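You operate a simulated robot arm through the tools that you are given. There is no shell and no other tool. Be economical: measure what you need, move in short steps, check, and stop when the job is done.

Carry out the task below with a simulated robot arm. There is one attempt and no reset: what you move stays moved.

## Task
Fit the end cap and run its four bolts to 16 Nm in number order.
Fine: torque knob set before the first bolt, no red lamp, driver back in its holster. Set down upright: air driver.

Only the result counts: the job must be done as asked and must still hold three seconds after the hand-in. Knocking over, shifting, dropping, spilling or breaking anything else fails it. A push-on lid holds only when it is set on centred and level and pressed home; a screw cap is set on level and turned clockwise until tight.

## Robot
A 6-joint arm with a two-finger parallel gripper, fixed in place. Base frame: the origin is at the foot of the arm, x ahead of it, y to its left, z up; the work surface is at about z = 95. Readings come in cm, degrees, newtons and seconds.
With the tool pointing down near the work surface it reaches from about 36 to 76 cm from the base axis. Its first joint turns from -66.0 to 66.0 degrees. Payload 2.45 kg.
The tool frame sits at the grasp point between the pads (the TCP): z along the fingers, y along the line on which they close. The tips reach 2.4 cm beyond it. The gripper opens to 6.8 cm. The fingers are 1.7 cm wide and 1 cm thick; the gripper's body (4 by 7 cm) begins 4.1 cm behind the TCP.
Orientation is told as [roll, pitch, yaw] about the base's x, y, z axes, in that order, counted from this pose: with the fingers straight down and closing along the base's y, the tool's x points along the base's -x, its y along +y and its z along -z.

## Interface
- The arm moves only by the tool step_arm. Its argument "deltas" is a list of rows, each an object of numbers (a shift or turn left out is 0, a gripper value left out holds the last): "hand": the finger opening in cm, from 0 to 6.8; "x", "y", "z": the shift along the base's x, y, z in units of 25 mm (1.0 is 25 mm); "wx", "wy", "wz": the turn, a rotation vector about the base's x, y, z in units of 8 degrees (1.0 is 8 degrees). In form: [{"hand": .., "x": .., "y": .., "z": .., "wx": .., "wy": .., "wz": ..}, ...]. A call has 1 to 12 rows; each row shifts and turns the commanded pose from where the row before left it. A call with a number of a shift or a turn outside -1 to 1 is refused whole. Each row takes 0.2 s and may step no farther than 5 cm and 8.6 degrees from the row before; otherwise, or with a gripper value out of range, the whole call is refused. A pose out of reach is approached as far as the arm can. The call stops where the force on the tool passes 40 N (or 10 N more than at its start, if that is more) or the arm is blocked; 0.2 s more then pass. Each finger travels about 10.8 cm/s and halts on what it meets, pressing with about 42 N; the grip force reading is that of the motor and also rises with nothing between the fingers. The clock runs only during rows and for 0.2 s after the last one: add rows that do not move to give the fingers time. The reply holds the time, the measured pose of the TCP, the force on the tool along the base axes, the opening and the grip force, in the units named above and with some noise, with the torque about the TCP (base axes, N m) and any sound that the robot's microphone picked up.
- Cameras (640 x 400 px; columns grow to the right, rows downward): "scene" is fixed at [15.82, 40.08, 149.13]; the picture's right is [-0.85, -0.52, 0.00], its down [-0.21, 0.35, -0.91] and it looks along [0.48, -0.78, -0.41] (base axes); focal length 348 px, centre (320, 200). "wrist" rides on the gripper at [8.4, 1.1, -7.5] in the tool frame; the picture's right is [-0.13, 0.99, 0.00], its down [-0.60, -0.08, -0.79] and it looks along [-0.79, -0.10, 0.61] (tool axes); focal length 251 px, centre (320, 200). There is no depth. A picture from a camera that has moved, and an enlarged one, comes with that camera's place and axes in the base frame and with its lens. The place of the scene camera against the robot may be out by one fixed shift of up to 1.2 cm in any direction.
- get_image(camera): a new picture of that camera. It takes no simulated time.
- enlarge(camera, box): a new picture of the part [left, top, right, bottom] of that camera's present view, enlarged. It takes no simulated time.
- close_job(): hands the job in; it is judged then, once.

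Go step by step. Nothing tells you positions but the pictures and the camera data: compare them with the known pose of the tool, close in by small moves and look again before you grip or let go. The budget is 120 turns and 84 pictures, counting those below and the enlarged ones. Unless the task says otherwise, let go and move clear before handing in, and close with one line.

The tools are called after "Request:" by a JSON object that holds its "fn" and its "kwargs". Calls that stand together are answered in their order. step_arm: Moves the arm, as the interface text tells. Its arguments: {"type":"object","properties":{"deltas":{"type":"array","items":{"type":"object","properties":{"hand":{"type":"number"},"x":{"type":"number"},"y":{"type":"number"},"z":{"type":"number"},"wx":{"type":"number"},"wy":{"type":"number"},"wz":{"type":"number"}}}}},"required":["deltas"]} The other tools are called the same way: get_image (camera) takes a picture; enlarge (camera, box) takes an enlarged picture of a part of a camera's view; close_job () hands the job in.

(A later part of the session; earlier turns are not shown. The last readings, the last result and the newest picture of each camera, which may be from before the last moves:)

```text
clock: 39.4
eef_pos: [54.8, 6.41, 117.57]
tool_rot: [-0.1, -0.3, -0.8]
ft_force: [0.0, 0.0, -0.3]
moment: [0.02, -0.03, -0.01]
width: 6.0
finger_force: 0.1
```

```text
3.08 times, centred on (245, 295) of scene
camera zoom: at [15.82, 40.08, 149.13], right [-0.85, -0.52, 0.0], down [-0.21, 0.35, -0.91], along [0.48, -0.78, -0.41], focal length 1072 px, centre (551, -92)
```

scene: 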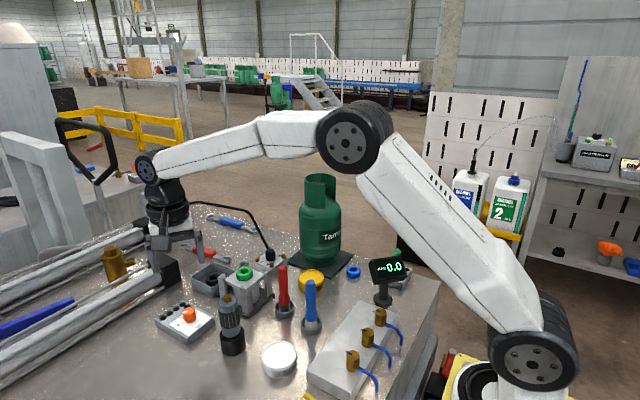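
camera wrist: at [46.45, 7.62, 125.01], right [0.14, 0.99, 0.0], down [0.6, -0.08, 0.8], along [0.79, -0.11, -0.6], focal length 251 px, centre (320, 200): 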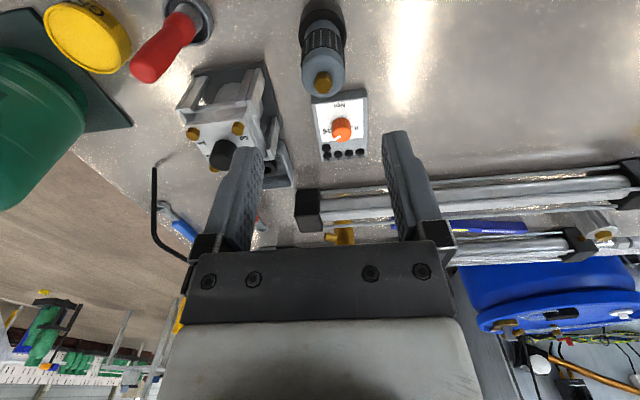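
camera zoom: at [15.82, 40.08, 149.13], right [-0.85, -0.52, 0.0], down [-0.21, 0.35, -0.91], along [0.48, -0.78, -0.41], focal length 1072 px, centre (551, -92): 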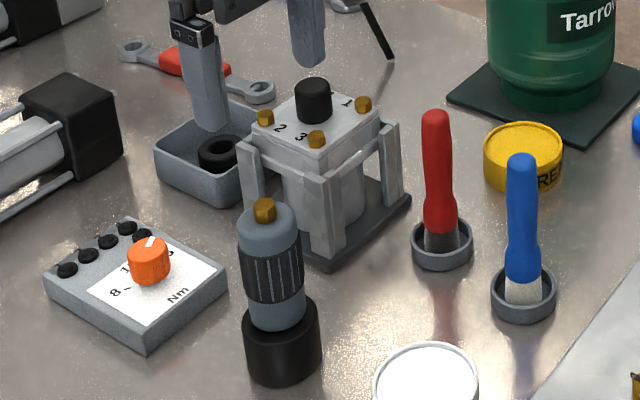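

Request:
{"fn": "step_arm", "kwargs": {"deltas": [{"x": 0.52, "y": 0.02, "z": -0.6, "wz": 0.1, "hand": 6.4}, {"z": -0.9}, {"z": -0.9}, {}]}}

Request:
{"fn": "get_image", "kwargs": {"camera": "wrist"}}

Request:
{"fn": "enlarge", "kwargs": {"camera": "scene", "box": [170, 240, 290, 360]}}

```text
clock: 40.4
eef_pos: [55.94, 6.61, 111.54]
tool_rot: [-0.1, -0.3, 0.2]
ft_force: [0.3, -0.3, -0.8]
moment: [-0.01, 0.0, -0.02]
width: 6.4
finger_force: 0.1
```

```text
37 pictures are left
camera wrist: at [47.57, 7.66, 119.11], right [0.13, 0.99, 0.0], down [0.6, -0.08, 0.8], along [0.79, -0.1, -0.6], focal length 251 px, centre (320, 200)
```

wrist: 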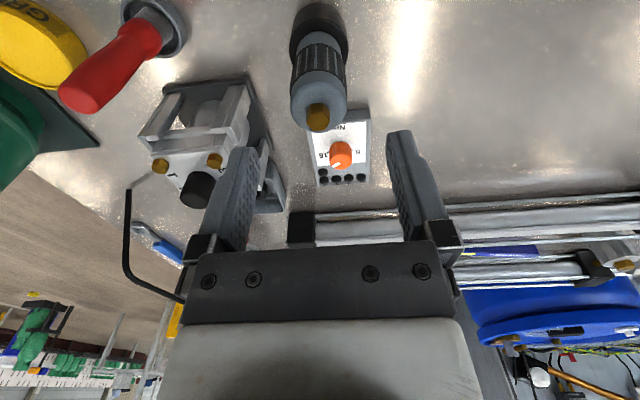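

```text
3.33 times, centred on (230, 300) of scene
camera zoom: at [15.82, 40.08, 149.13], right [-0.85, -0.52, 0.0], down [-0.21, 0.35, -0.91], along [0.48, -0.78, -0.41], focal length 1161 px, centre (620, -133)
```

zoom: 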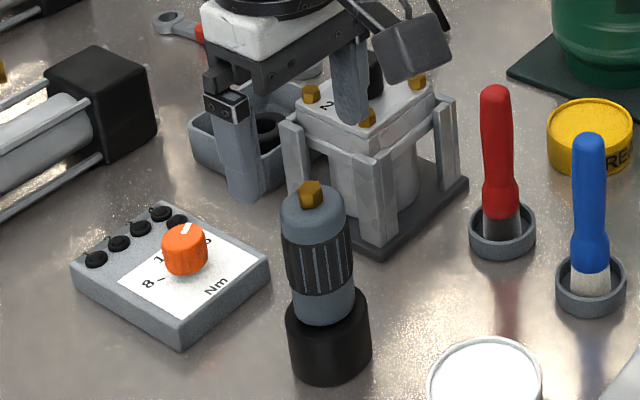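

Request:
{"fn": "step_arm", "kwargs": {"deltas": [{"y": -0.06, "z": -0.8}, {"z": -0.8}, {"z": -0.8}, {}]}}

Request:
{"fn": "get_image", "kwargs": {"camera": "wrist"}}

Request:
{"fn": "enlarge", "kwargs": {"camera": "scene", "box": [170, 240, 290, 360]}}

```text
clock: 41.4
eef_pos: [56.08, 6.46, 105.65]
tool_rot: [-0.1, -0.3, 0.2]
ft_force: [0.3, 0.0, 0.0]
moment: [0.0, 0.0, 0.01]
width: 6.39
finger_force: 0.2
```

```text
35 pictures are left
camera wrist: at [47.56, 7.53, 113.13], right [0.13, 0.99, 0.0], down [0.6, -0.08, 0.8], along [0.79, -0.1, -0.6], focal length 251 px, centre (320, 200)
```

wrist: 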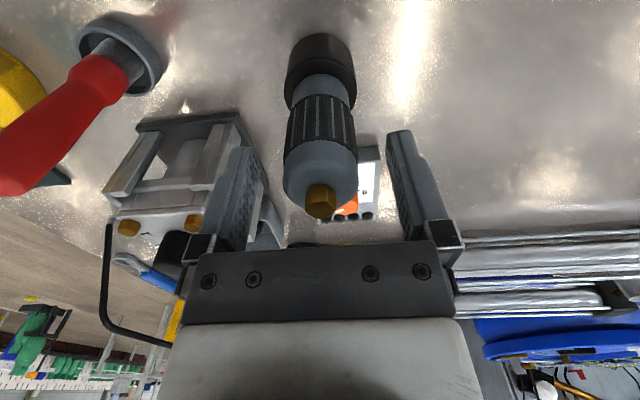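

```text
3.33 times, centred on (230, 300) of scene
camera zoom: at [15.82, 40.08, 149.13], right [-0.85, -0.52, 0.0], down [-0.21, 0.35, -0.91], along [0.48, -0.78, -0.41], focal length 1161 px, centre (620, -133)
```

zoom: 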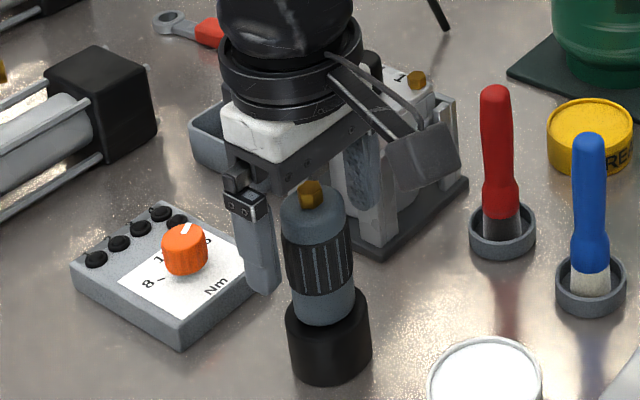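

Request:
{"fn": "step_arm", "kwargs": {"deltas": [{"x": -0.06, "z": -0.4, "wy": 0.03}, {"z": -0.38}, {"hand": 3}, {"hand": 3}, {"hand": 3}, {"hand": 3}]}}

Request:
{"fn": "enlarge", "kwargs": {"camera": "scene", "box": [170, 240, 290, 360]}}

```text
clock: 42.8
eef_pos: [55.65, 6.51, 103.71]
tool_rot: [-0.1, 0.1, 0.2]
ft_force: [0.3, 0.8, -0.4]
moment: [0.07, 0.06, 0.02]
width: 3.2
finger_force: 42.7
```

```text
3.33 times, centred on (230, 300) of scene
camera zoom: at [15.83, 40.09, 149.13], right [-0.85, -0.52, 0.0], down [-0.21, 0.35, -0.91], along [0.48, -0.78, -0.41], focal length 1161 px, centre (620, -133)
```

zoom: 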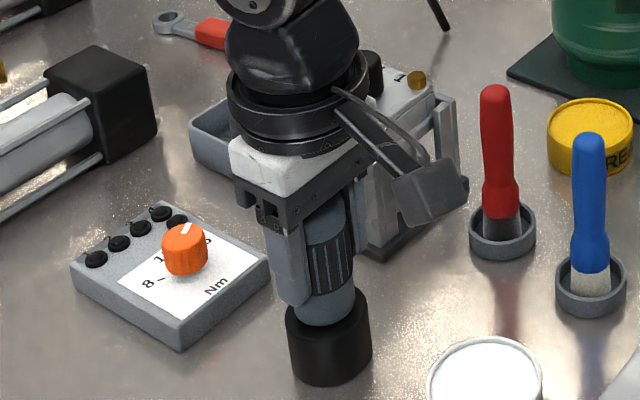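

Request:
{"fn": "step_arm", "kwargs": {"deltas": [{"z": 0.3}, {"z": 0.6}, {"z": 0.8}, {"z": 0.8}, {"z": 0.8}, {"z": 0.8}, {"z": 0.8}, {"z": 0.8}, {}]}}

Request:
{"fn": "enlarge", "kwargs": {"camera": "scene", "box": [150, 200, 310, 360]}}

Request:
{"fn": "get_image", "kwargs": {"camera": "wrist"}}

```text
clock: 44.8
eef_pos: [55.77, 6.41, 117.97]
tool_rot: [-0.1, -0.1, 0.3]
ft_force: [-0.5, 0.2, -3.4]
moment: [-0.01, 0.01, 0.03]
width: 3.22
finger_force: 41.7
```

```text
2.50 times, centred on (230, 280) of scene
camera zoom: at [15.83, 40.08, 149.13], right [-0.85, -0.52, 0.0], down [-0.21, 0.35, -0.91], along [0.48, -0.78, -0.41], focal length 871 px, centre (545, 0)
```

zoom: 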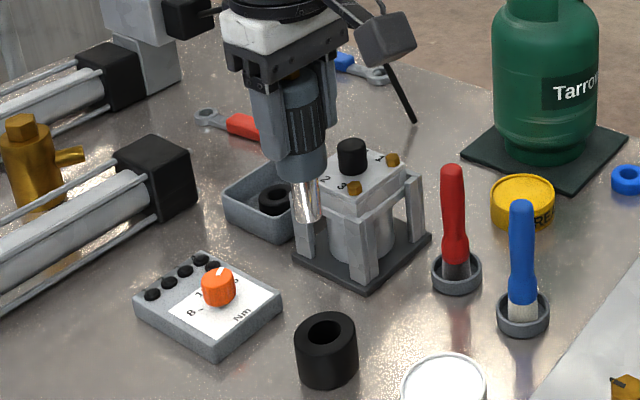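

```text
31 pictures are left
camera wrist: at [47.35, 7.51, 125.49], right [0.13, 0.99, 0.0], down [0.6, -0.08, 0.79], along [0.79, -0.1, -0.61], focal length 251 px, centre (320, 200)
```

wrist: 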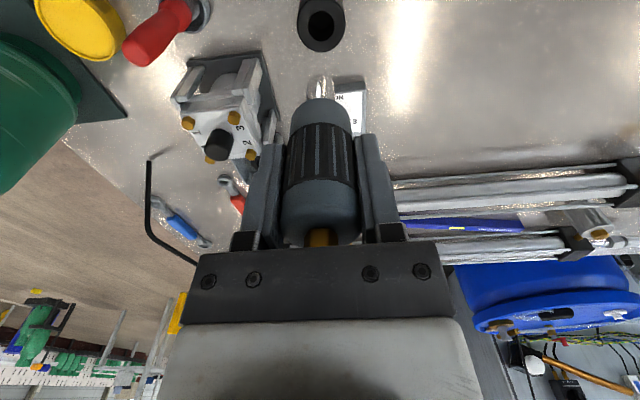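

Request:
{"fn": "enlarge", "kwargs": {"camera": "scene", "box": [240, 210, 300, 295]}}

Request:
{"fn": "enlarge", "kwargs": {"camera": "wrist", "box": [270, 60, 370, 140]}}

```text
4.71 times, centred on (270, 252) of scene
camera zoom: at [15.83, 40.08, 149.13], right [-0.85, -0.52, 0.0], down [-0.21, 0.35, -0.91], along [0.48, -0.78, -0.41], focal length 1639 px, centre (555, -47)
```

zoom: 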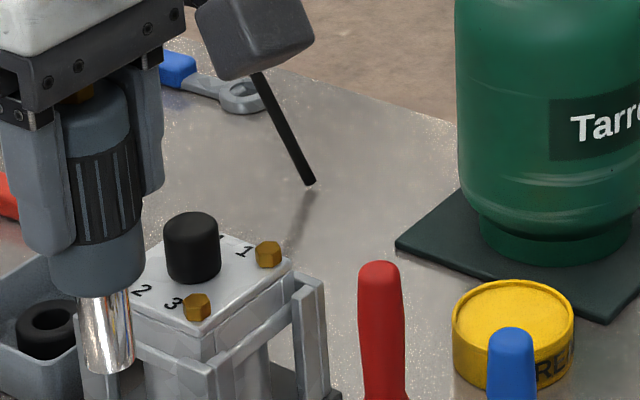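

```text
5.00 times, centred on (320, 100) of wrist
camera zoom: at [47.35, 7.51, 125.49], right [0.13, 0.99, 0.0], down [0.6, -0.08, 0.79], along [0.79, -0.1, -0.61], focal length 1257 px, centre (320, 700)
```

zoom: 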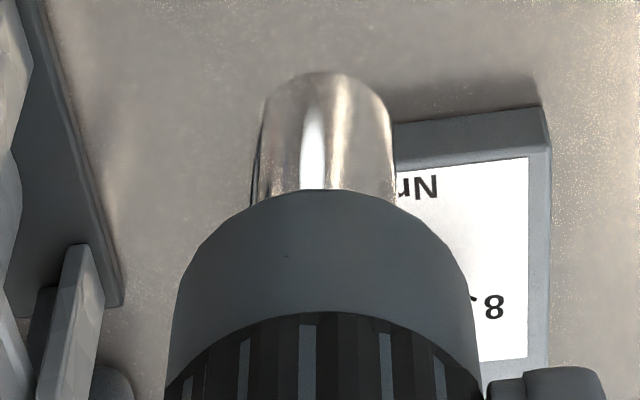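

Request:
{"fn": "step_arm", "kwargs": {"deltas": [{"x": 0.27, "y": -0.75}, {"x": 0.28, "y": -0.8}, {"x": 0.28, "y": -0.8}, {"x": 0.28, "y": -0.8}, {"x": 0.28, "y": -0.8}, {"x": 0.27, "y": -0.8}, {"x": 0.27, "y": -0.83}, {"z": -0.6}, {}]}}

Request:
{"fn": "enlarge", "kwargs": {"camera": "scene", "box": [215, 215, 305, 295]}}

Request:
{"fn": "enlarge", "kwargs": {"camera": "wrist", "box": [250, 20, 400, 160]}}

```text
clock: 46.8
eef_pos: [60.61, -7.45, 116.45]
tool_rot: [-0.1, -0.1, 0.2]
ft_force: [0.4, -0.5, -3.3]
moment: [0.02, 0.0, 0.01]
width: 3.24
finger_force: 42.1
```

```text
5.00 times, centred on (260, 255) of scene
camera zoom: at [15.83, 40.08, 149.13], right [-0.85, -0.52, 0.0], down [-0.21, 0.35, -0.91], along [0.48, -0.78, -0.41], focal length 1742 px, centre (620, -75)
```

zoom: 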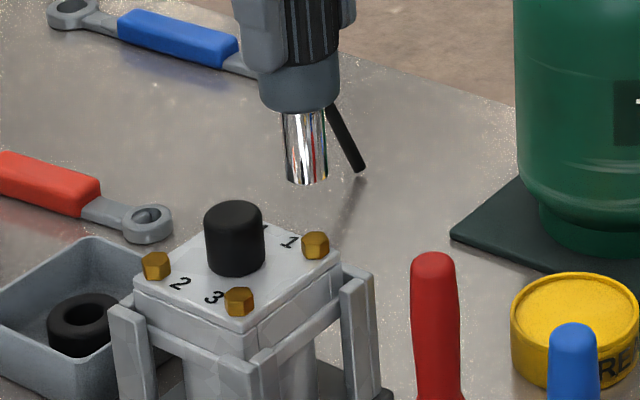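

```text
2.86 times, centred on (325, 90) of wrist
camera zoom: at [52.26, -6.45, 123.89], right [0.13, 0.99, 0.0], down [0.6, -0.08, 0.79], along [0.79, -0.1, -0.61], focal length 718 px, centre (306, 514)
```

zoom: 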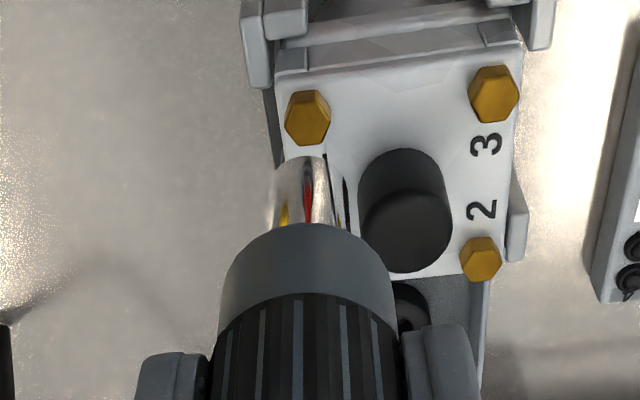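

Request:
{"fn": "step_arm", "kwargs": {"deltas": [{"x": -0.06, "y": -0.02, "z": -0.6}, {"z": -0.4}, {"z": -0.15}, {"z": -0.12}, {"z": -0.12}, {}]}}

Request:
{"fn": "enlarge", "kwargs": {"camera": "scene", "box": [145, 235, 305, 335]}}

```text
clock: 48.2
eef_pos: [60.5, -7.41, 112.89]
tool_rot: [-0.1, -0.1, 0.3]
ft_force: [0.3, 0.0, -2.9]
moment: [0.02, 0.03, 0.01]
width: 3.21
finger_force: 41.7
```

```text
4.00 times, centred on (225, 285) of scene
camera zoom: at [15.83, 40.08, 149.13], right [-0.85, -0.52, 0.0], down [-0.21, 0.35, -0.91], along [0.48, -0.78, -0.41], focal length 1393 px, centre (700, -140)
```

zoom: 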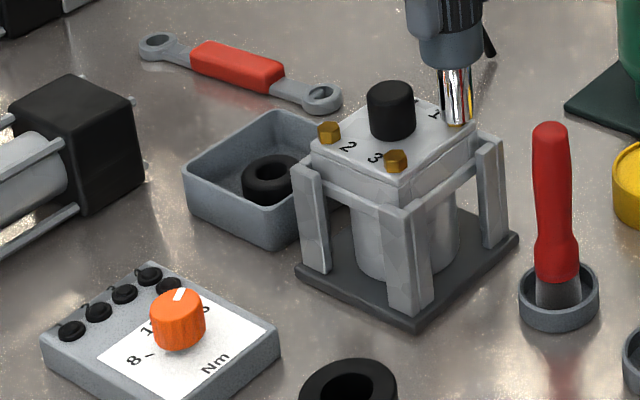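

Socket is starting over bolt 1. I press on in small steps, watching force and sound.

Request:
{"fn": "step_arm", "kwargs": {"deltas": [{"z": -0.1}, {"z": -0.1}, {"z": -0.1}, {"z": -0.1}, {"z": -0.1}, {}, {}, {}]}}

Request:
{"fn": "enlarge", "kwargs": {"camera": "scene", "box": [145, 235, 305, 335]}}

```text
clock: 50.0
eef_pos: [60.26, -7.57, 111.83]
tool_rot: [0.0, -0.2, 0.2]
ft_force: [-7.6, -3.5, 19.1]
moment: [-0.27, 0.46, 0.0]
width: 3.21
finger_force: 41.8
```

```text
4.00 times, centred on (225, 285) of scene
camera zoom: at [15.76, 40.08, 149.14], right [-0.85, -0.52, 0.0], down [-0.21, 0.35, -0.91], along [0.48, -0.78, -0.41], focal length 1393 px, centre (700, -140)
```

zoom: 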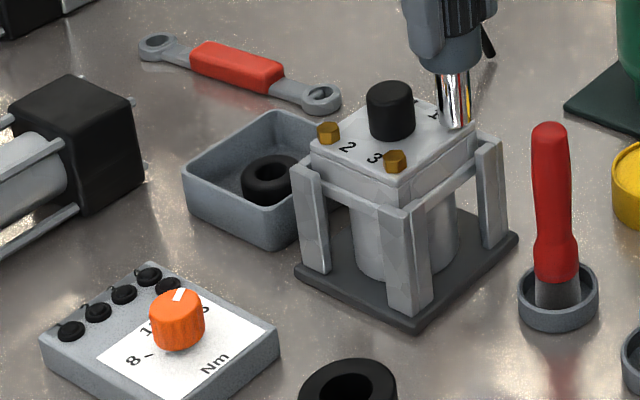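

Request:
{"fn": "step_arm", "kwargs": {"deltas": [{"x": -0.07, "y": -0.02}, {"z": -0.06}, {"z": -0.06}, {}, {}, {}]}}

Request:
{"fn": "enlarge", "kwargs": {"camera": "scene", "box": [145, 235, 305, 335]}}

```text
clock: 51.4
eef_pos: [60.46, -7.64, 111.61]
tool_rot: [-0.2, -0.4, 0.1]
ft_force: [2.9, 7.5, 29.3]
moment: [0.46, -0.35, 0.02]
width: 3.2
finger_force: 42.3
```

```text
4.00 times, centred on (225, 285) of scene
camera zoom: at [15.77, 40.11, 149.12], right [-0.85, -0.52, 0.0], down [-0.21, 0.35, -0.91], along [0.48, -0.78, -0.41], focal length 1393 px, centre (700, -140)
```

zoom: 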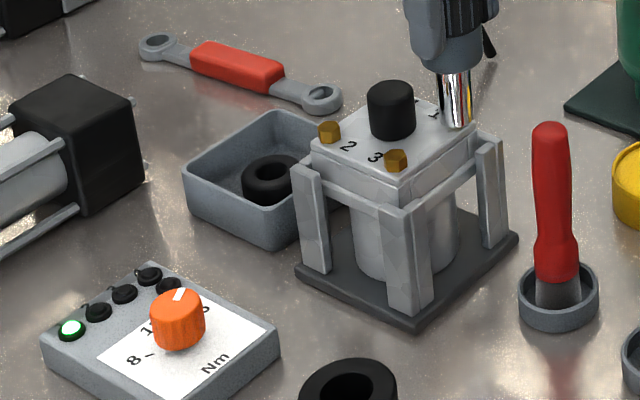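

Request:
{"fn": "step_arm", "kwargs": {"deltas": [{"z": 0.5}, {"z": 0.7}, {"z": 0.8}, {"x": 0.46, "y": 0.47}, {"x": 0.46, "y": 0.47}, {"x": 0.46, "y": 0.47}, {"x": 0.46, "y": 0.47}, {}]}}

Request:
{"fn": "enlarge", "kwargs": {"camera": "scene", "box": [145, 225, 305, 325]}}

Request:
{"fn": "enlarge", "kwargs": {"camera": "wrist", "box": [250, 20, 400, 160]}}

```text
clock: 53.2
eef_pos: [64.85, -2.93, 116.39]
tool_rot: [-0.1, -0.1, 0.1]
ft_force: [1.0, 0.2, -3.7]
moment: [0.0, 0.0, 0.02]
width: 3.24
finger_force: 42.5
```

```text
4.00 times, centred on (225, 275) of scene
camera zoom: at [15.83, 40.08, 149.13], right [-0.85, -0.52, 0.0], down [-0.21, 0.35, -0.91], along [0.48, -0.78, -0.41], focal length 1393 px, centre (700, -100)
```

zoom: 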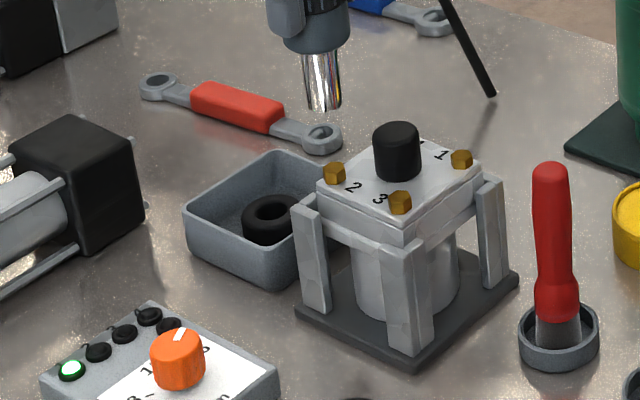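

```text
2.86 times, centred on (325, 90) of wrist
camera zoom: at [56.49, -1.75, 123.84], right [0.13, 0.99, 0.0], down [0.6, -0.08, 0.79], along [0.79, -0.1, -0.61], focal length 718 px, centre (306, 514)
```

zoom: 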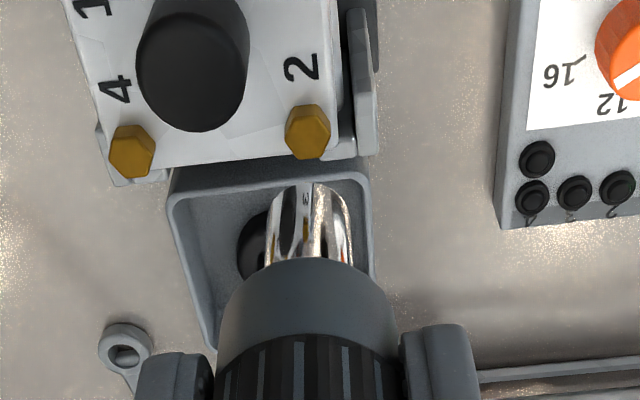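

Request:
{"fn": "step_arm", "kwargs": {"deltas": [{"x": 0.02, "z": -0.7}, {"z": -0.5}, {"z": -0.3}, {"z": -0.1}, {"z": -0.1}, {"z": -0.1}, {}]}}

```text
clock: 54.8
eef_pos: [64.89, -2.83, 111.87]
tool_rot: [0.0, -0.1, 0.1]
ft_force: [0.3, -0.2, -3.4]
moment: [-0.02, -0.05, -0.01]
width: 3.23
finger_force: 42.4
```

Request:
{"fn": "step_arm", "kwargs": {"deltas": [{"z": -0.06}, {"z": -0.06}, {"z": -0.06}, {"z": -0.06}, {}, {}]}}

Request:
{"fn": "enlarge", "kwargs": {"camera": "scene", "box": [145, 235, 305, 335]}}

```text
clock: 56.2
eef_pos: [65.04, -2.93, 111.59]
tool_rot: [-0.2, -0.5, 0.2]
ft_force: [-2.3, -1.8, 30.1]
moment: [-0.14, 0.06, -0.04]
width: 3.23
finger_force: 42.2
```

```text
4.00 times, centred on (225, 285) of scene
camera zoom: at [15.75, 40.08, 149.14], right [-0.85, -0.52, 0.0], down [-0.21, 0.35, -0.91], along [0.48, -0.78, -0.41], focal length 1393 px, centre (700, -140)
```

zoom: 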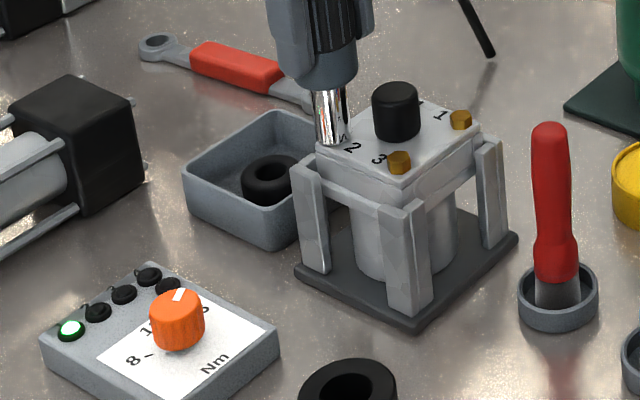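

Request:
{"fn": "step_arm", "kwargs": {"deltas": [{}, {}, {}, {}]}}

Request:
{"fn": "enlarge", "kwargs": {"camera": "scene", "box": [145, 235, 305, 335]}}

```text
clock: 57.2
eef_pos: [65.02, -2.87, 111.54]
tool_rot: [-0.1, -0.5, 0.2]
ft_force: [0.1, -3.5, 28.8]
moment: [-0.25, -0.15, -0.05]
width: 3.22
finger_force: 41.8
```

```text
4.00 times, centred on (225, 285) of scene
camera zoom: at [15.76, 40.08, 149.14], right [-0.85, -0.52, 0.0], down [-0.21, 0.35, -0.91], along [0.48, -0.78, -0.41], focal length 1393 px, centre (700, -140)
```

zoom: 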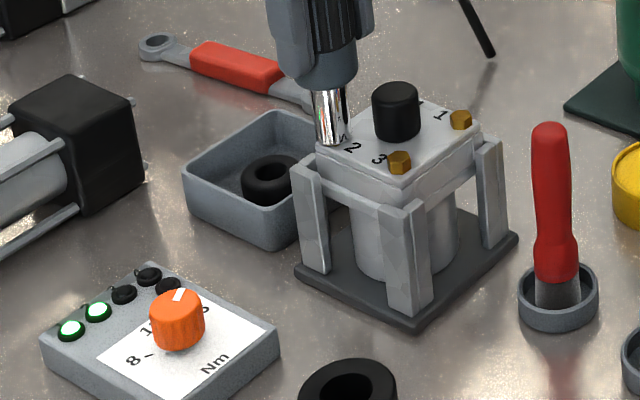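

Request:
{"fn": "step_arm", "kwargs": {"deltas": [{"z": 0.5}, {"z": 0.7}, {"z": 0.7}, {"x": -0.61}, {"x": -0.61}, {"x": -0.61}, {}, {}]}}

Request:
{"fn": "enlarge", "kwargs": {"camera": "wrist", "box": [250, 20, 400, 160]}}

```text
clock: 59.0
eef_pos: [60.36, -2.99, 116.12]
tool_rot: [-0.2, -0.1, 0.2]
ft_force: [-0.2, -0.3, -3.4]
moment: [-0.02, 0.0, -0.01]
width: 3.21
finger_force: 42.0
```

```text
2.86 times, centred on (325, 90) of wrist
camera zoom: at [51.93, -1.94, 123.65], right [0.13, 0.99, 0.0], down [0.6, -0.08, 0.79], along [0.79, -0.1, -0.61], focal length 718 px, centre (306, 514)
```

zoom: 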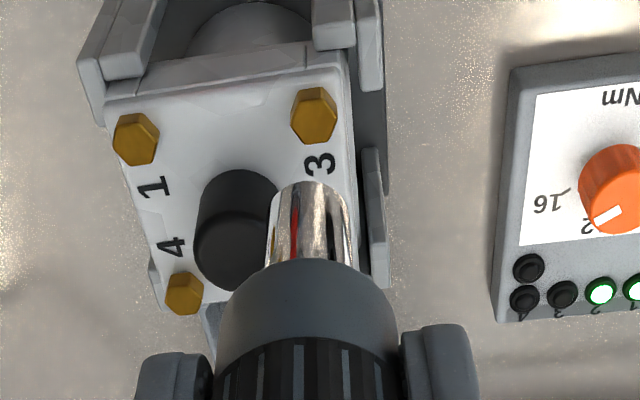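

Request:
{"fn": "enlarge", "kwargs": {"camera": "scene", "box": [205, 215, 305, 305]}}

```text
4.44 times, centred on (255, 260) of scene
camera zoom: at [15.83, 40.08, 149.13], right [-0.85, -0.52, 0.0], down [-0.21, 0.35, -0.91], along [0.48, -0.78, -0.41], focal length 1548 px, centre (609, -67)
```

zoom: 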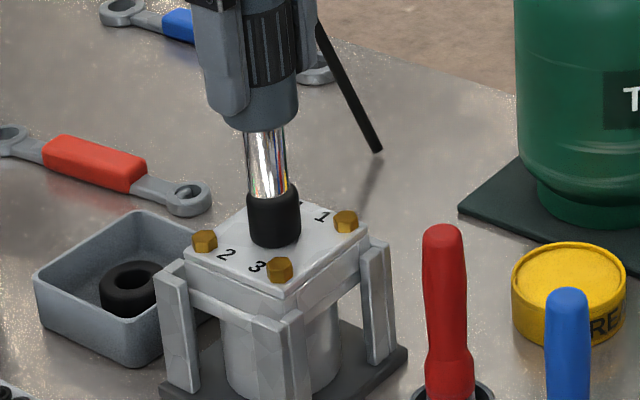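

Request:
{"fn": "enlarge", "kwargs": {"camera": "scene", "box": [235, 255, 300, 305]}}

Request:
{"fn": "enlarge", "kwargs": {"camera": "wrist", "box": [260, 10, 400, 120]}}

```text
8.00 times, centred on (268, 280) of scene
camera zoom: at [15.83, 40.08, 149.13], right [-0.85, -0.52, 0.0], down [-0.21, 0.35, -0.91], along [0.48, -0.78, -0.41], focal length 2786 px, centre (740, -440)
```

zoom: 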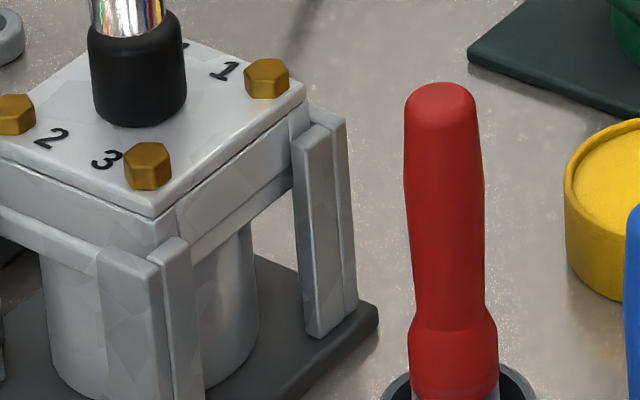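

```text
3.64 times, centred on (330, 65) of wrist
camera zoom: at [51.93, -1.94, 123.65], right [0.13, 0.99, 0.0], down [0.6, -0.08, 0.79], along [0.79, -0.1, -0.61], focal length 914 px, centre (284, 691)
```

zoom: 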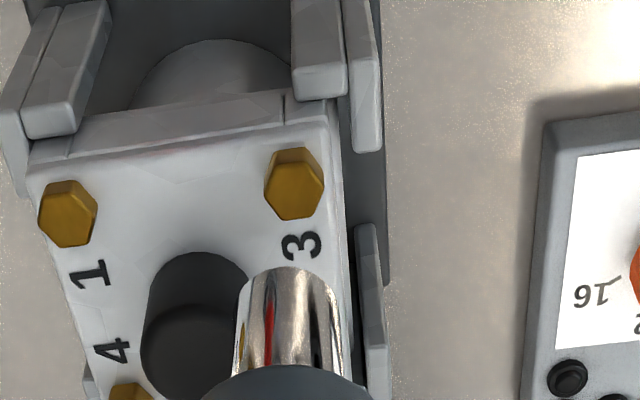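

Request:
{"fn": "step_arm", "kwargs": {"deltas": [{"x": -0.15, "y": 0.03}, {"z": -0.7}, {"z": -0.5}, {"z": -0.2}, {"z": -0.1}, {"z": -0.1}, {}]}}

Request:
{"fn": "enlarge", "kwargs": {"camera": "scene", "box": [205, 225, 305, 315]}}

```text
clock: 60.6
eef_pos: [60.04, -2.84, 111.93]
tool_rot: [-0.1, -0.2, 0.2]
ft_force: [0.8, 0.1, -3.0]
moment: [0.01, 0.03, -0.03]
width: 3.23
finger_force: 42.0
```

```text
4.44 times, centred on (255, 270) of scene
camera zoom: at [15.83, 40.08, 149.13], right [-0.85, -0.52, 0.0], down [-0.21, 0.35, -0.91], along [0.48, -0.78, -0.41], focal length 1548 px, centre (609, -111)
```

zoom: 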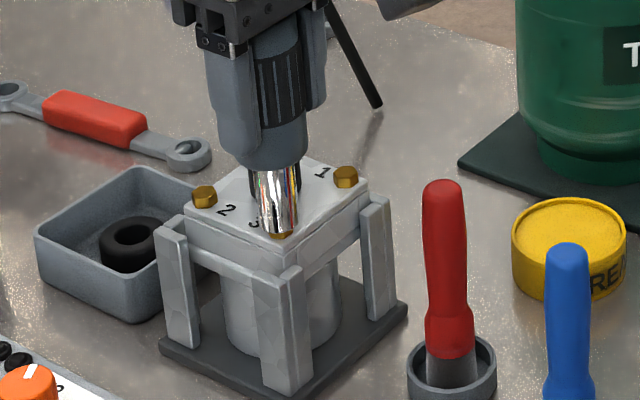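

Request:
{"fn": "step_arm", "kwargs": {"deltas": [{"z": -0.05}, {"x": 0.05}, {"x": 0.05}, {"x": 0.04}, {}]}}

Request:
{"fn": "enlarge", "kwargs": {"camera": "scene", "box": [205, 225, 305, 315]}}

```text
clock: 61.8
eef_pos: [60.28, -2.9, 111.99]
tool_rot: [-0.1, -0.1, 0.2]
ft_force: [-0.9, -0.1, -3.4]
moment: [-0.01, 0.05, 0.0]
width: 3.24
finger_force: 42.1
```

```text
4.44 times, centred on (255, 270) of scene
camera zoom: at [15.83, 40.08, 149.13], right [-0.85, -0.52, 0.0], down [-0.21, 0.35, -0.91], along [0.48, -0.78, -0.41], focal length 1548 px, centre (609, -111)
```

zoom: 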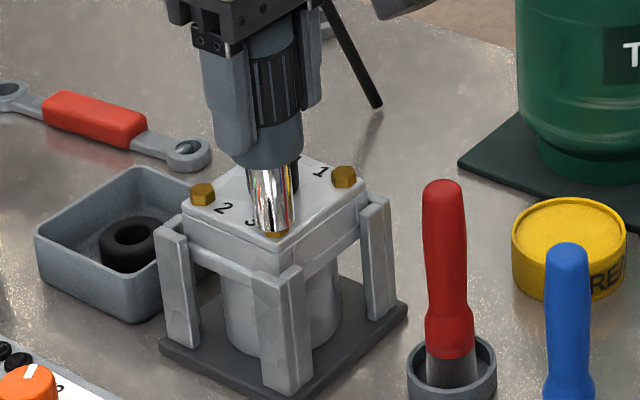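

Request:
{"fn": "step_arm", "kwargs": {"deltas": [{"x": 0.05}, {"x": 0.05}, {"x": 0.02}, {}]}}

Request:
{"fn": "enlarge", "kwargs": {"camera": "scene", "box": [205, 225, 305, 315]}}

```text
clock: 62.8
eef_pos: [60.68, -2.84, 111.82]
tool_rot: [-0.1, 0.0, 0.3]
ft_force: [-5.7, 2.4, -1.1]
moment: [0.18, 0.41, 0.02]
width: 3.22
finger_force: 41.4
```

```text
4.44 times, centred on (255, 270) of scene
camera zoom: at [15.81, 40.09, 149.13], right [-0.85, -0.52, 0.0], down [-0.21, 0.35, -0.91], along [0.48, -0.78, -0.41], focal length 1548 px, centre (609, -111)
```

zoom: 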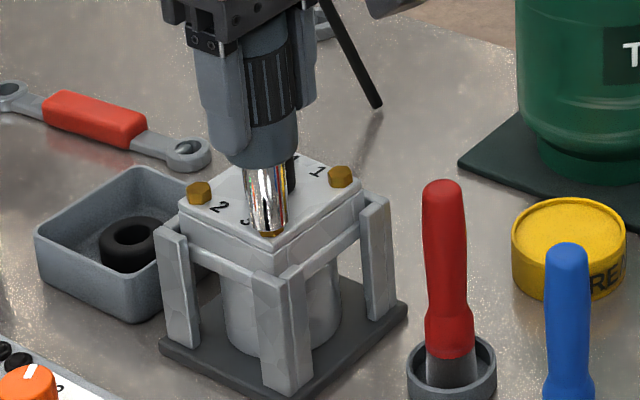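

Request:
{"fn": "step_arm", "kwargs": {"deltas": [{"x": -0.06}, {"z": -0.06}, {"z": -0.06}, {"z": -0.06}, {"z": -0.06}, {}]}}

```text
clock: 64.2
eef_pos: [60.47, -2.84, 111.62]
tool_rot: [-0.2, -0.6, 0.2]
ft_force: [-0.5, 0.8, 23.9]
moment: [0.11, -0.05, -0.03]
width: 3.22
finger_force: 42.3
```

Request:
{"fn": "step_arm", "kwargs": {"deltas": [{"z": -0.02}, {}, {}, {}, {}]}}

Request:
{"fn": "enlarge", "kwargs": {"camera": "scene", "box": [145, 235, 305, 335]}}

```text
clock: 65.4
eef_pos: [60.47, -2.88, 111.48]
tool_rot: [-0.1, -0.5, 0.1]
ft_force: [0.6, -2.2, 29.7]
moment: [-0.1, -0.13, 0.0]
width: 3.21
finger_force: 42.3
```

```text
4.00 times, centred on (225, 285) of scene
camera zoom: at [15.76, 40.08, 149.13], right [-0.85, -0.52, 0.0], down [-0.21, 0.35, -0.91], along [0.48, -0.78, -0.41], focal length 1393 px, centre (700, -140)
```

zoom: 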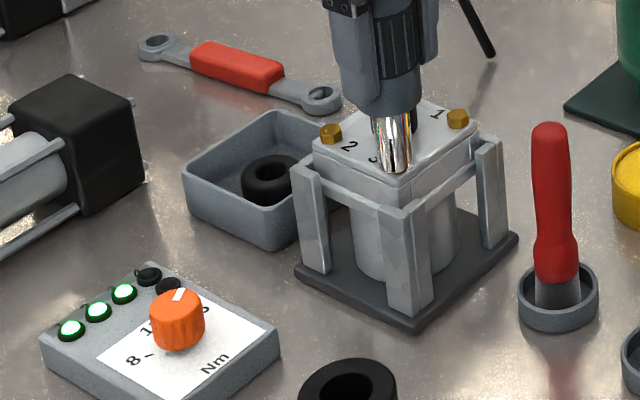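

Request:
{"fn": "step_arm", "kwargs": {"deltas": [{"z": 0.5}, {"z": 0.7}, {"z": 0.8}, {"x": 0.455, "y": -0.47}, {"x": 0.455, "y": -0.47}, {"x": 0.455, "y": -0.47}, {"x": 0.455, "y": -0.47}, {}, {}]}}

Request:
{"fn": "enlarge", "kwargs": {"camera": "wrist", "box": [250, 20, 400, 160]}}

```text
clock: 67.4
eef_pos: [65.04, -7.36, 116.24]
tool_rot: [-0.1, 0.0, 0.1]
ft_force: [0.0, 1.2, -4.3]
moment: [0.0, 0.02, 0.01]
width: 3.24
finger_force: 41.6
```

```text
2.86 times, centred on (325, 90) of wrist
camera zoom: at [56.62, -6.36, 123.81], right [0.13, 0.99, 0.0], down [0.6, -0.08, 0.79], along [0.79, -0.1, -0.61], focal length 718 px, centre (306, 514)
```

zoom: 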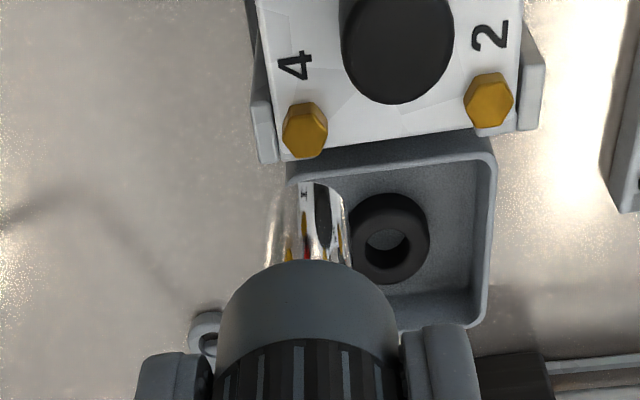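

Request:
{"fn": "step_arm", "kwargs": {"deltas": [{"x": 0.01, "y": -0.07}, {"z": -0.7}, {"z": -0.5}, {"z": -0.3}, {"z": -0.1}, {"z": -0.1}, {}]}}

Request:
{"fn": "enlarge", "kwargs": {"camera": "scene", "box": [205, 225, 305, 315]}}

```text
clock: 69.0
eef_pos: [65.05, -7.64, 112.21]
tool_rot: [-0.1, -0.2, 0.2]
ft_force: [-4.4, 2.0, 10.7]
moment: [0.25, 0.27, 0.04]
width: 3.23
finger_force: 42.3
```

```text
4.44 times, centred on (255, 270) of scene
camera zoom: at [15.79, 40.09, 149.13], right [-0.85, -0.52, 0.0], down [-0.21, 0.35, -0.91], along [0.48, -0.78, -0.41], focal length 1548 px, centre (609, -111)
```

zoom: 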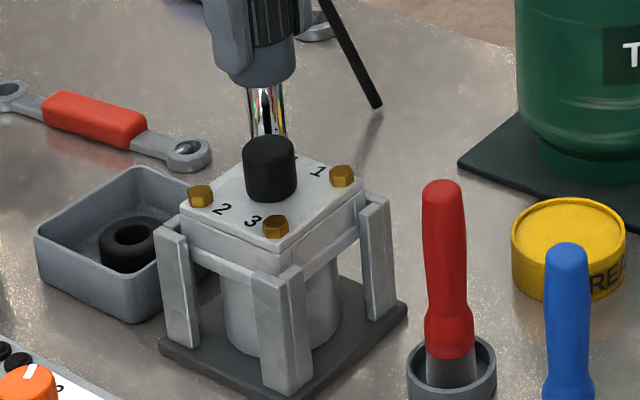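

Request:
{"fn": "step_arm", "kwargs": {"deltas": [{"z": 0.2}, {"x": -0.05, "y": 0.03}, {"z": -0.1}, {"z": -0.1}, {"z": -0.1}, {"z": -0.06}, {}]}}

```text
clock: 70.6
eef_pos: [64.95, -7.67, 111.58]
tool_rot: [-0.1, -0.1, 0.2]
ft_force: [-1.0, 1.6, 13.2]
moment: [0.14, -0.16, 0.0]
width: 3.32
finger_force: 2.0
```

Request:
{"fn": "enlarge", "kwargs": {"camera": "scene", "box": [145, 195, 305, 335]}}

Request:
{"fn": "step_arm", "kwargs": {"deltas": [{"hand": 2.5}]}}

```text
2.86 times, centred on (225, 265) of scene
camera zoom: at [15.79, 40.09, 149.13], right [-0.85, -0.52, 0.0], down [-0.21, 0.35, -0.91], along [0.48, -0.78, -0.41], focal length 995 px, centre (591, 14)
```

zoom: 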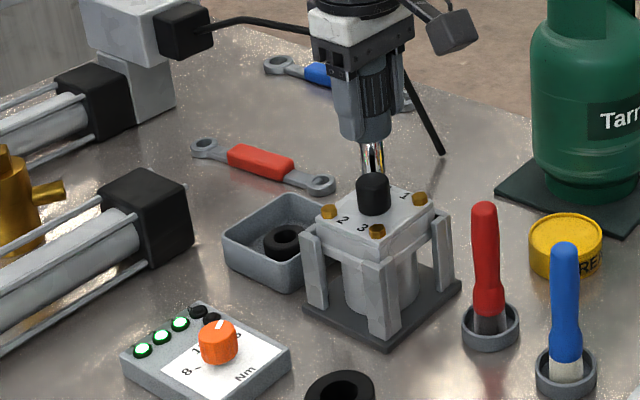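

```text
clock: 71.0
eef_pos: [64.87, -7.75, 111.61]
tool_rot: [-0.1, 0.0, 0.2]
ft_force: [0.7, 2.0, 9.2]
moment: [0.11, -0.2, -0.03]
width: 3.29
finger_force: 4.4
```

Request:
{"fn": "step_arm", "kwargs": {"deltas": [{"hand": 1.5}, {}, {}]}}

Request:
{"fn": "enlarge", "kwargs": {"camera": "wrist", "box": [230, 20, 410, 260]}}

```text
clock: 71.8
eef_pos: [64.85, -7.8, 111.55]
tool_rot: [-0.1, 0.0, 0.2]
ft_force: [0.5, 2.0, 4.5]
moment: [0.2, -0.13, -0.01]
width: 3.23
finger_force: 41.8
```

```text
1.67 times, centred on (320, 140) of wrist
camera zoom: at [56.47, -6.56, 119.14], right [0.13, 0.99, 0.0], down [0.6, -0.08, 0.79], along [0.79, -0.1, -0.61], focal length 419 px, centre (320, 300)
```

zoom: 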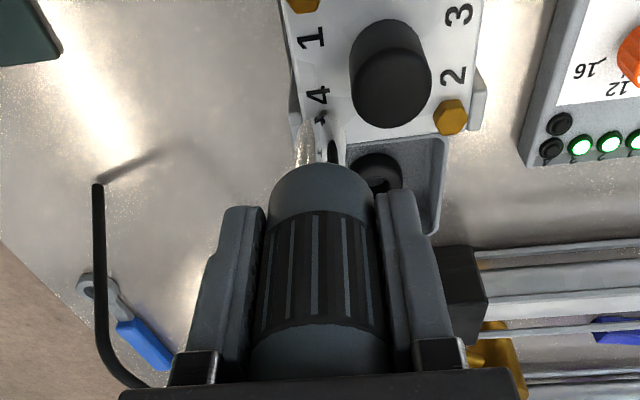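

Request:
{"fn": "step_arm", "kwargs": {"deltas": [{"z": -0.06}, {"z": -0.06}, {"z": -0.04}, {}, {}]}}

Request:
{"fn": "enlarge", "kwargs": {"camera": "scene", "box": [145, 195, 305, 335]}}

```text
clock: 73.0
eef_pos: [64.94, -7.71, 111.69]
tool_rot: [-0.1, -0.6, 0.2]
ft_force: [-1.4, 4.5, 33.2]
moment: [0.39, -0.27, 0.07]
width: 3.24
finger_force: 42.4
```

```text
2.86 times, centred on (225, 265) of scene
camera zoom: at [15.74, 40.11, 149.13], right [-0.85, -0.52, 0.0], down [-0.21, 0.35, -0.91], along [0.48, -0.78, -0.41], focal length 995 px, centre (591, 14)
```

zoom: 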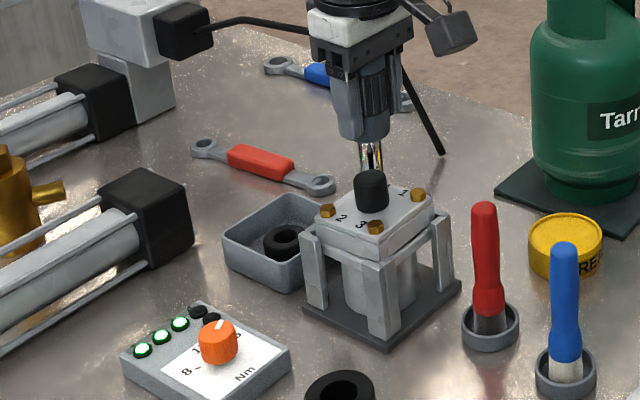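

Request:
{"fn": "step_arm", "kwargs": {"deltas": [{}, {}, {}, {}]}}

Request:
{"fn": "enlarge", "kwargs": {"camera": "scene", "box": [145, 235, 305, 335]}}

```text
clock: 74.0
eef_pos: [64.88, -7.64, 111.62]
tool_rot: [-0.2, -0.6, 0.2]
ft_force: [-2.1, 4.3, 33.0]
moment: [0.35, -0.25, 0.04]
width: 3.24
finger_force: 42.2
```

```text
4.00 times, centred on (225, 285) of scene
camera zoom: at [15.74, 40.11, 149.13], right [-0.85, -0.52, 0.0], down [-0.21, 0.35, -0.91], along [0.48, -0.78, -0.41], focal length 1393 px, centre (700, -140)
```

zoom: 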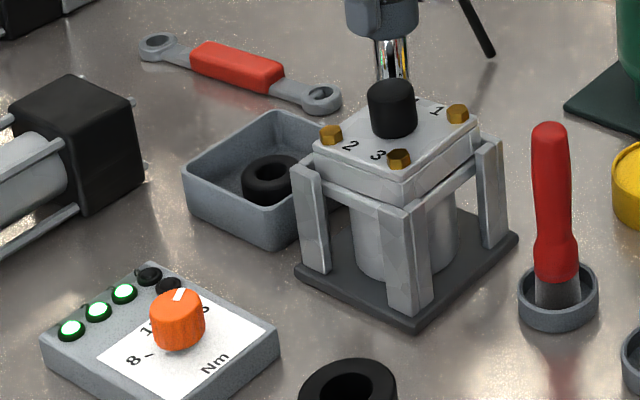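

Request:
{"fn": "step_arm", "kwargs": {"deltas": [{"z": 0.5}, {"z": 0.6}, {"z": 0.6}, {}]}}

Request:
{"fn": "enlarge", "kwargs": {"camera": "wrist", "box": [250, 20, 400, 160]}}

```text
clock: 75.0
eef_pos: [64.85, -7.53, 115.44]
tool_rot: [0.0, -0.1, 0.3]
ft_force: [-0.1, 0.3, -3.4]
moment: [0.01, -0.01, 0.03]
width: 3.23
finger_force: 41.9
```

```text
2.86 times, centred on (325, 90) of wrist
camera zoom: at [56.53, -6.57, 122.94], right [0.13, 0.99, 0.0], down [0.6, -0.08, 0.79], along [0.79, -0.1, -0.61], focal length 718 px, centre (306, 514)
```

zoom: 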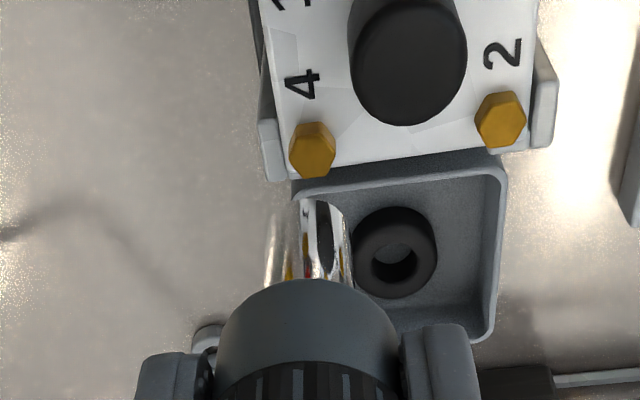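

Request:
{"fn": "step_arm", "kwargs": {"deltas": [{"x": 0.03, "y": 0.02, "z": -0.6}, {"z": -0.6}, {"z": -0.1}, {"z": -0.1}, {"z": -0.1}, {}]}}

```text
clock: 76.4
eef_pos: [65.15, -7.68, 111.7]
tool_rot: [-0.1, -0.1, 0.2]
ft_force: [-0.3, 0.1, -4.5]
moment: [0.0, 0.06, 0.01]
width: 3.21
finger_force: 42.1
```

Request:
{"fn": "step_arm", "kwargs": {"deltas": [{"z": -0.06}, {"z": -0.06}, {"z": -0.06}, {}]}}

```text
clock: 77.4
eef_pos: [65.13, -7.63, 111.36]
tool_rot: [-0.1, -0.1, 0.2]
ft_force: [0.4, -0.6, -2.4]
moment: [0.01, 0.0, 0.01]
width: 3.23
finger_force: 41.7
```

Request:
{"fn": "step_arm", "kwargs": {"deltas": [{"z": -0.06}, {"z": -0.06}, {"z": -0.06}, {}]}}

```text
clock: 78.4
eef_pos: [64.9, -7.61, 110.95]
tool_rot: [-0.2, -0.3, 0.2]
ft_force: [-5.1, 0.7, 11.7]
moment: [0.03, 0.31, -0.01]
width: 3.2
finger_force: 42.0
```

Contact is now deeper, as expected with the driver slid up in the grip. A little more press and hold.

Request:
{"fn": "step_arm", "kwargs": {"deltas": [{"z": -0.05}, {"z": -0.05}, {"z": -0.03}, {}, {}]}}

```text
clock: 79.2
eef_pos: [65.13, -7.68, 111.02]
tool_rot: [-0.3, -0.6, 0.2]
ft_force: [-0.8, 1.3, 5.9]
moment: [0.01, 0.07, 0.0]
width: 3.23
finger_force: 42.3
stopped in row 4: the force on the tool passed its limit at 41 N (the readings are from after the stop); the commanded pose is now the measured one
```

Request:
{"fn": "step_arm", "kwargs": {"deltas": [{"z": -0.05}, {"z": -0.04}, {}, {}, {}, {}, {}]}}

Request:
{"fn": "enlarge", "kwargs": {"camera": "scene", "box": [145, 235, 305, 335]}}

```text
clock: 80.8
eef_pos: [65.05, -7.6, 111.06]
tool_rot: [-0.2, -0.9, 0.2]
ft_force: [-8.0, 1.2, 33.6]
moment: [0.18, 0.64, -0.02]
width: 3.23
finger_force: 42.7
```

```text
4.00 times, centred on (225, 285) of scene
camera zoom: at [15.72, 40.1, 149.13], right [-0.85, -0.52, 0.0], down [-0.21, 0.35, -0.91], along [0.48, -0.78, -0.41], focal length 1393 px, centre (700, -140)
```

zoom: 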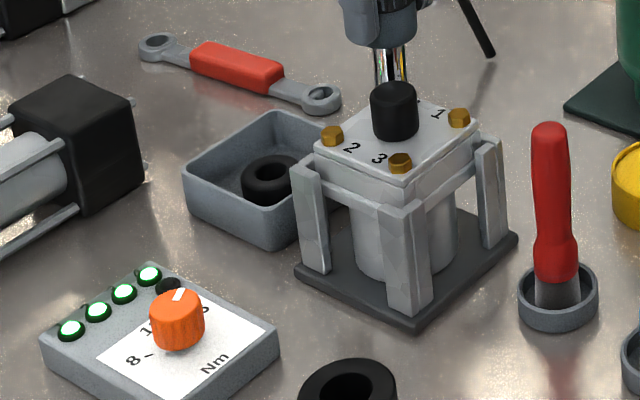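

Request:
{"fn": "step_arm", "kwargs": {"deltas": [{"z": 0.5}, {"z": 0.8}, {"z": 0.8}, {"z": 0.8}, {"x": -0.46, "y": 0.7}, {"x": -0.46, "y": 0.7}, {"x": -0.46, "y": 0.7}, {"x": -0.46, "y": 0.7}, {"x": -0.46, "y": 0.7}, {"x": -0.46, "y": 0.7}, {"x": -0.46, "y": 0.7}, {"x": -0.46, "y": 0.7}]}}

Request:
{"fn": "step_arm", "kwargs": {"deltas": [{}, {}]}}

```text
clock: 83.5
eef_pos: [55.86, 6.3, 118.07]
tool_rot: [-0.2, -0.6, 0.2]
ft_force: [-0.4, 0.5, -2.5]
moment: [-0.01, 0.01, 0.01]
width: 3.23
finger_force: 42.4
```

```text
clock: 84.0
eef_pos: [55.81, 6.22, 117.97]
tool_rot: [-0.1, -0.5, 0.2]
ft_force: [-0.4, -0.3, -2.3]
moment: [-0.01, 0.01, 0.01]
width: 3.23
finger_force: 42.9
```

Request:
{"fn": "step_arm", "kwargs": {"deltas": [{"x": -0.03, "y": 0.09, "wy": 0.06}, {"z": -0.6}, {"z": -0.6}, {}]}}

Request:
{"fn": "enlarge", "kwargs": {"camera": "scene", "box": [205, 220, 295, 360]}}

Request:
{"fn": "enlarge", "kwargs": {"camera": "wrist", "box": [240, 0, 400, 140]}}

```text
clock: 85.0
eef_pos: [55.86, 6.47, 115.07]
tool_rot: [-0.2, -0.1, 0.2]
ft_force: [-0.4, 0.0, -2.4]
moment: [0.0, 0.02, 0.01]
width: 3.24
finger_force: 41.9
```

```text
2.86 times, centred on (250, 290) of scene
camera zoom: at [15.83, 40.08, 149.13], right [-0.85, -0.52, 0.0], down [-0.21, 0.35, -0.91], along [0.48, -0.78, -0.41], focal length 995 px, centre (520, -57)
```

zoom: 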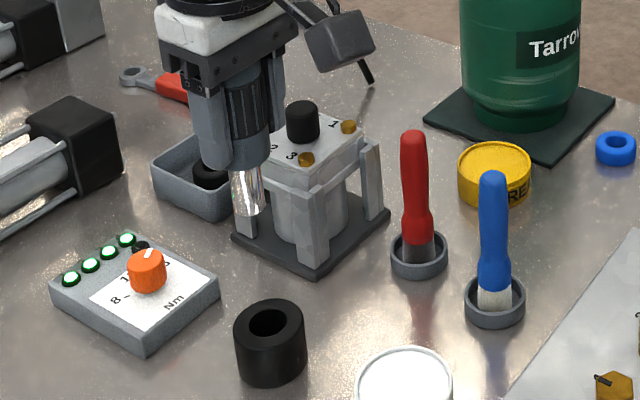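

```text
2.86 times, centred on (320, 70) of wrist
camera zoom: at [47.44, 7.57, 122.5], right [0.13, 0.99, 0.0], down [0.6, -0.07, 0.79], along [0.79, -0.1, -0.61], focal length 718 px, centre (320, 571)
```

zoom: 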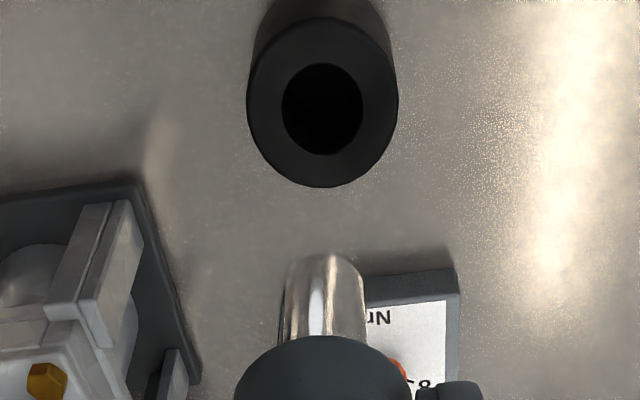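

Request:
{"fn": "step_arm", "kwargs": {"deltas": [{"x": -0.05, "wy": 0.4}, {"z": -0.8}, {"z": -0.8}, {"z": -0.8}, {"z": -0.4}, {}, {}]}}

Request:
{"fn": "enlarge", "kwargs": {"camera": "scene", "box": [210, 250, 280, 360]}}

```text
clock: 86.7
eef_pos: [55.63, 6.55, 108.18]
tool_rot: [-0.2, 3.1, 0.2]
ft_force: [1.0, 0.8, -2.6]
moment: [-0.01, -0.01, -0.01]
width: 3.21
finger_force: 41.9
```

```text
3.64 times, centred on (245, 305) of scene
camera zoom: at [15.83, 40.08, 149.13], right [-0.85, -0.52, 0.0], down [-0.21, 0.35, -0.91], along [0.48, -0.78, -0.41], focal length 1267 px, centre (593, -182)
```

zoom: 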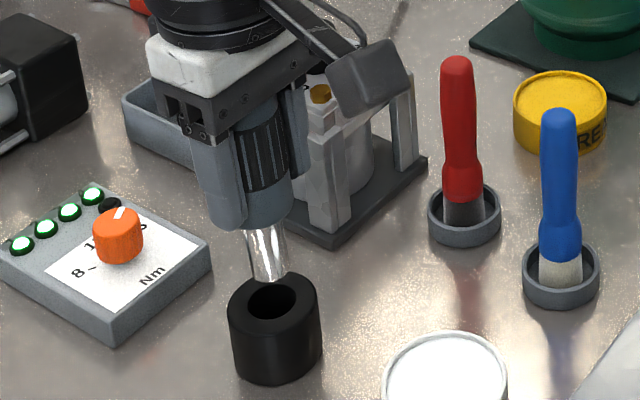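

Request:
{"fn": "step_arm", "kwargs": {"deltas": [{"z": -0.3}, {"z": -0.3}, {"z": -0.15}, {"z": -0.15}, {}]}}

```text
clock: 87.8
eef_pos: [55.68, 6.53, 105.77]
tool_rot: [-0.1, 3.1, 0.1]
ft_force: [-1.7, 1.1, 2.3]
moment: [0.06, 0.18, -0.02]
width: 3.22
finger_force: 41.8
```

Request:
{"fn": "step_arm", "kwargs": {"deltas": [{"x": -0.03, "y": 0.01}, {"z": -0.15}, {"z": -0.15}, {}]}}

```text
clock: 88.6
eef_pos: [55.79, 6.65, 105.62]
tool_rot: [-0.1, 2.7, 0.1]
ft_force: [-0.6, -0.6, 4.6]
moment: [-0.02, 0.12, 0.03]
width: 3.21
finger_force: 10.9
stopped in row 3: the force on the tool passed its limit at 44 N (the readings are from after the stop); the commanded pose is now the measured one
```

Request:
{"fn": "enlarge", "kwargs": {"camera": "scene", "box": [215, 285, 275, 355]}}

```text
5.71 times, centred on (245, 320) of scene
camera zoom: at [15.81, 40.08, 149.13], right [-0.85, -0.52, 0.0], down [-0.21, 0.35, -0.91], along [0.48, -0.78, -0.41], focal length 1990 px, centre (749, -486)
```

zoom: 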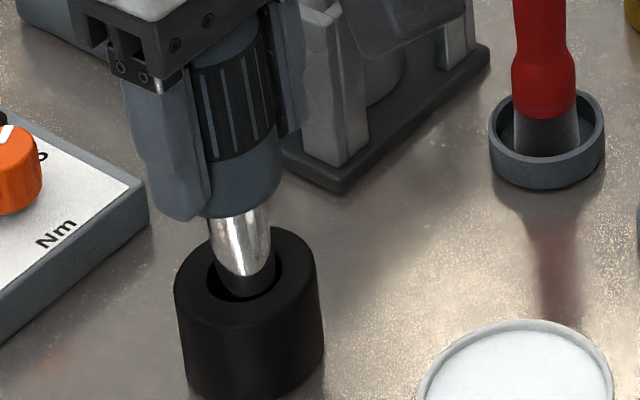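

Request:
{"fn": "step_arm", "kwargs": {"deltas": [{"z": 0.3, "wy": 0.04, "hand": 1.5}, {}, {}, {"z": -0.1}, {"z": -0.1}, {"z": -0.06}, {}]}}

```text
clock: 90.2
eef_pos: [55.6, 6.64, 105.75]
tool_rot: [-0.1, 3.2, 0.2]
ft_force: [0.6, 0.1, -3.0]
moment: [0.0, 0.03, -0.03]
width: 3.22
finger_force: 42.3
```

Request:
{"fn": "step_arm", "kwargs": {"deltas": [{"z": -0.06}, {"z": -0.06}, {"z": -0.06}, {}]}}

```text
clock: 91.0
eef_pos: [55.78, 6.51, 105.66]
tool_rot: [-0.1, 2.8, 0.3]
ft_force: [-2.3, -1.3, 5.7]
moment: [-0.01, 0.31, 0.02]
width: 3.21
finger_force: 42.3
stopped in row 4: the force on the tool passed its limit at 41 N (the readings are from after the stop); the commanded pose is now the measured one
```

Request:
{"fn": "step_arm", "kwargs": {"deltas": [{"z": 0.08}, {"x": -0.06}, {"z": -0.06}, {"z": -0.05}, {}]}}

```text
clock: 92.2
eef_pos: [55.68, 6.66, 105.66]
tool_rot: [-0.1, 2.7, 0.2]
ft_force: [-3.3, 0.3, 11.7]
moment: [0.01, 0.33, -0.05]
width: 3.23
finger_force: 41.7
```

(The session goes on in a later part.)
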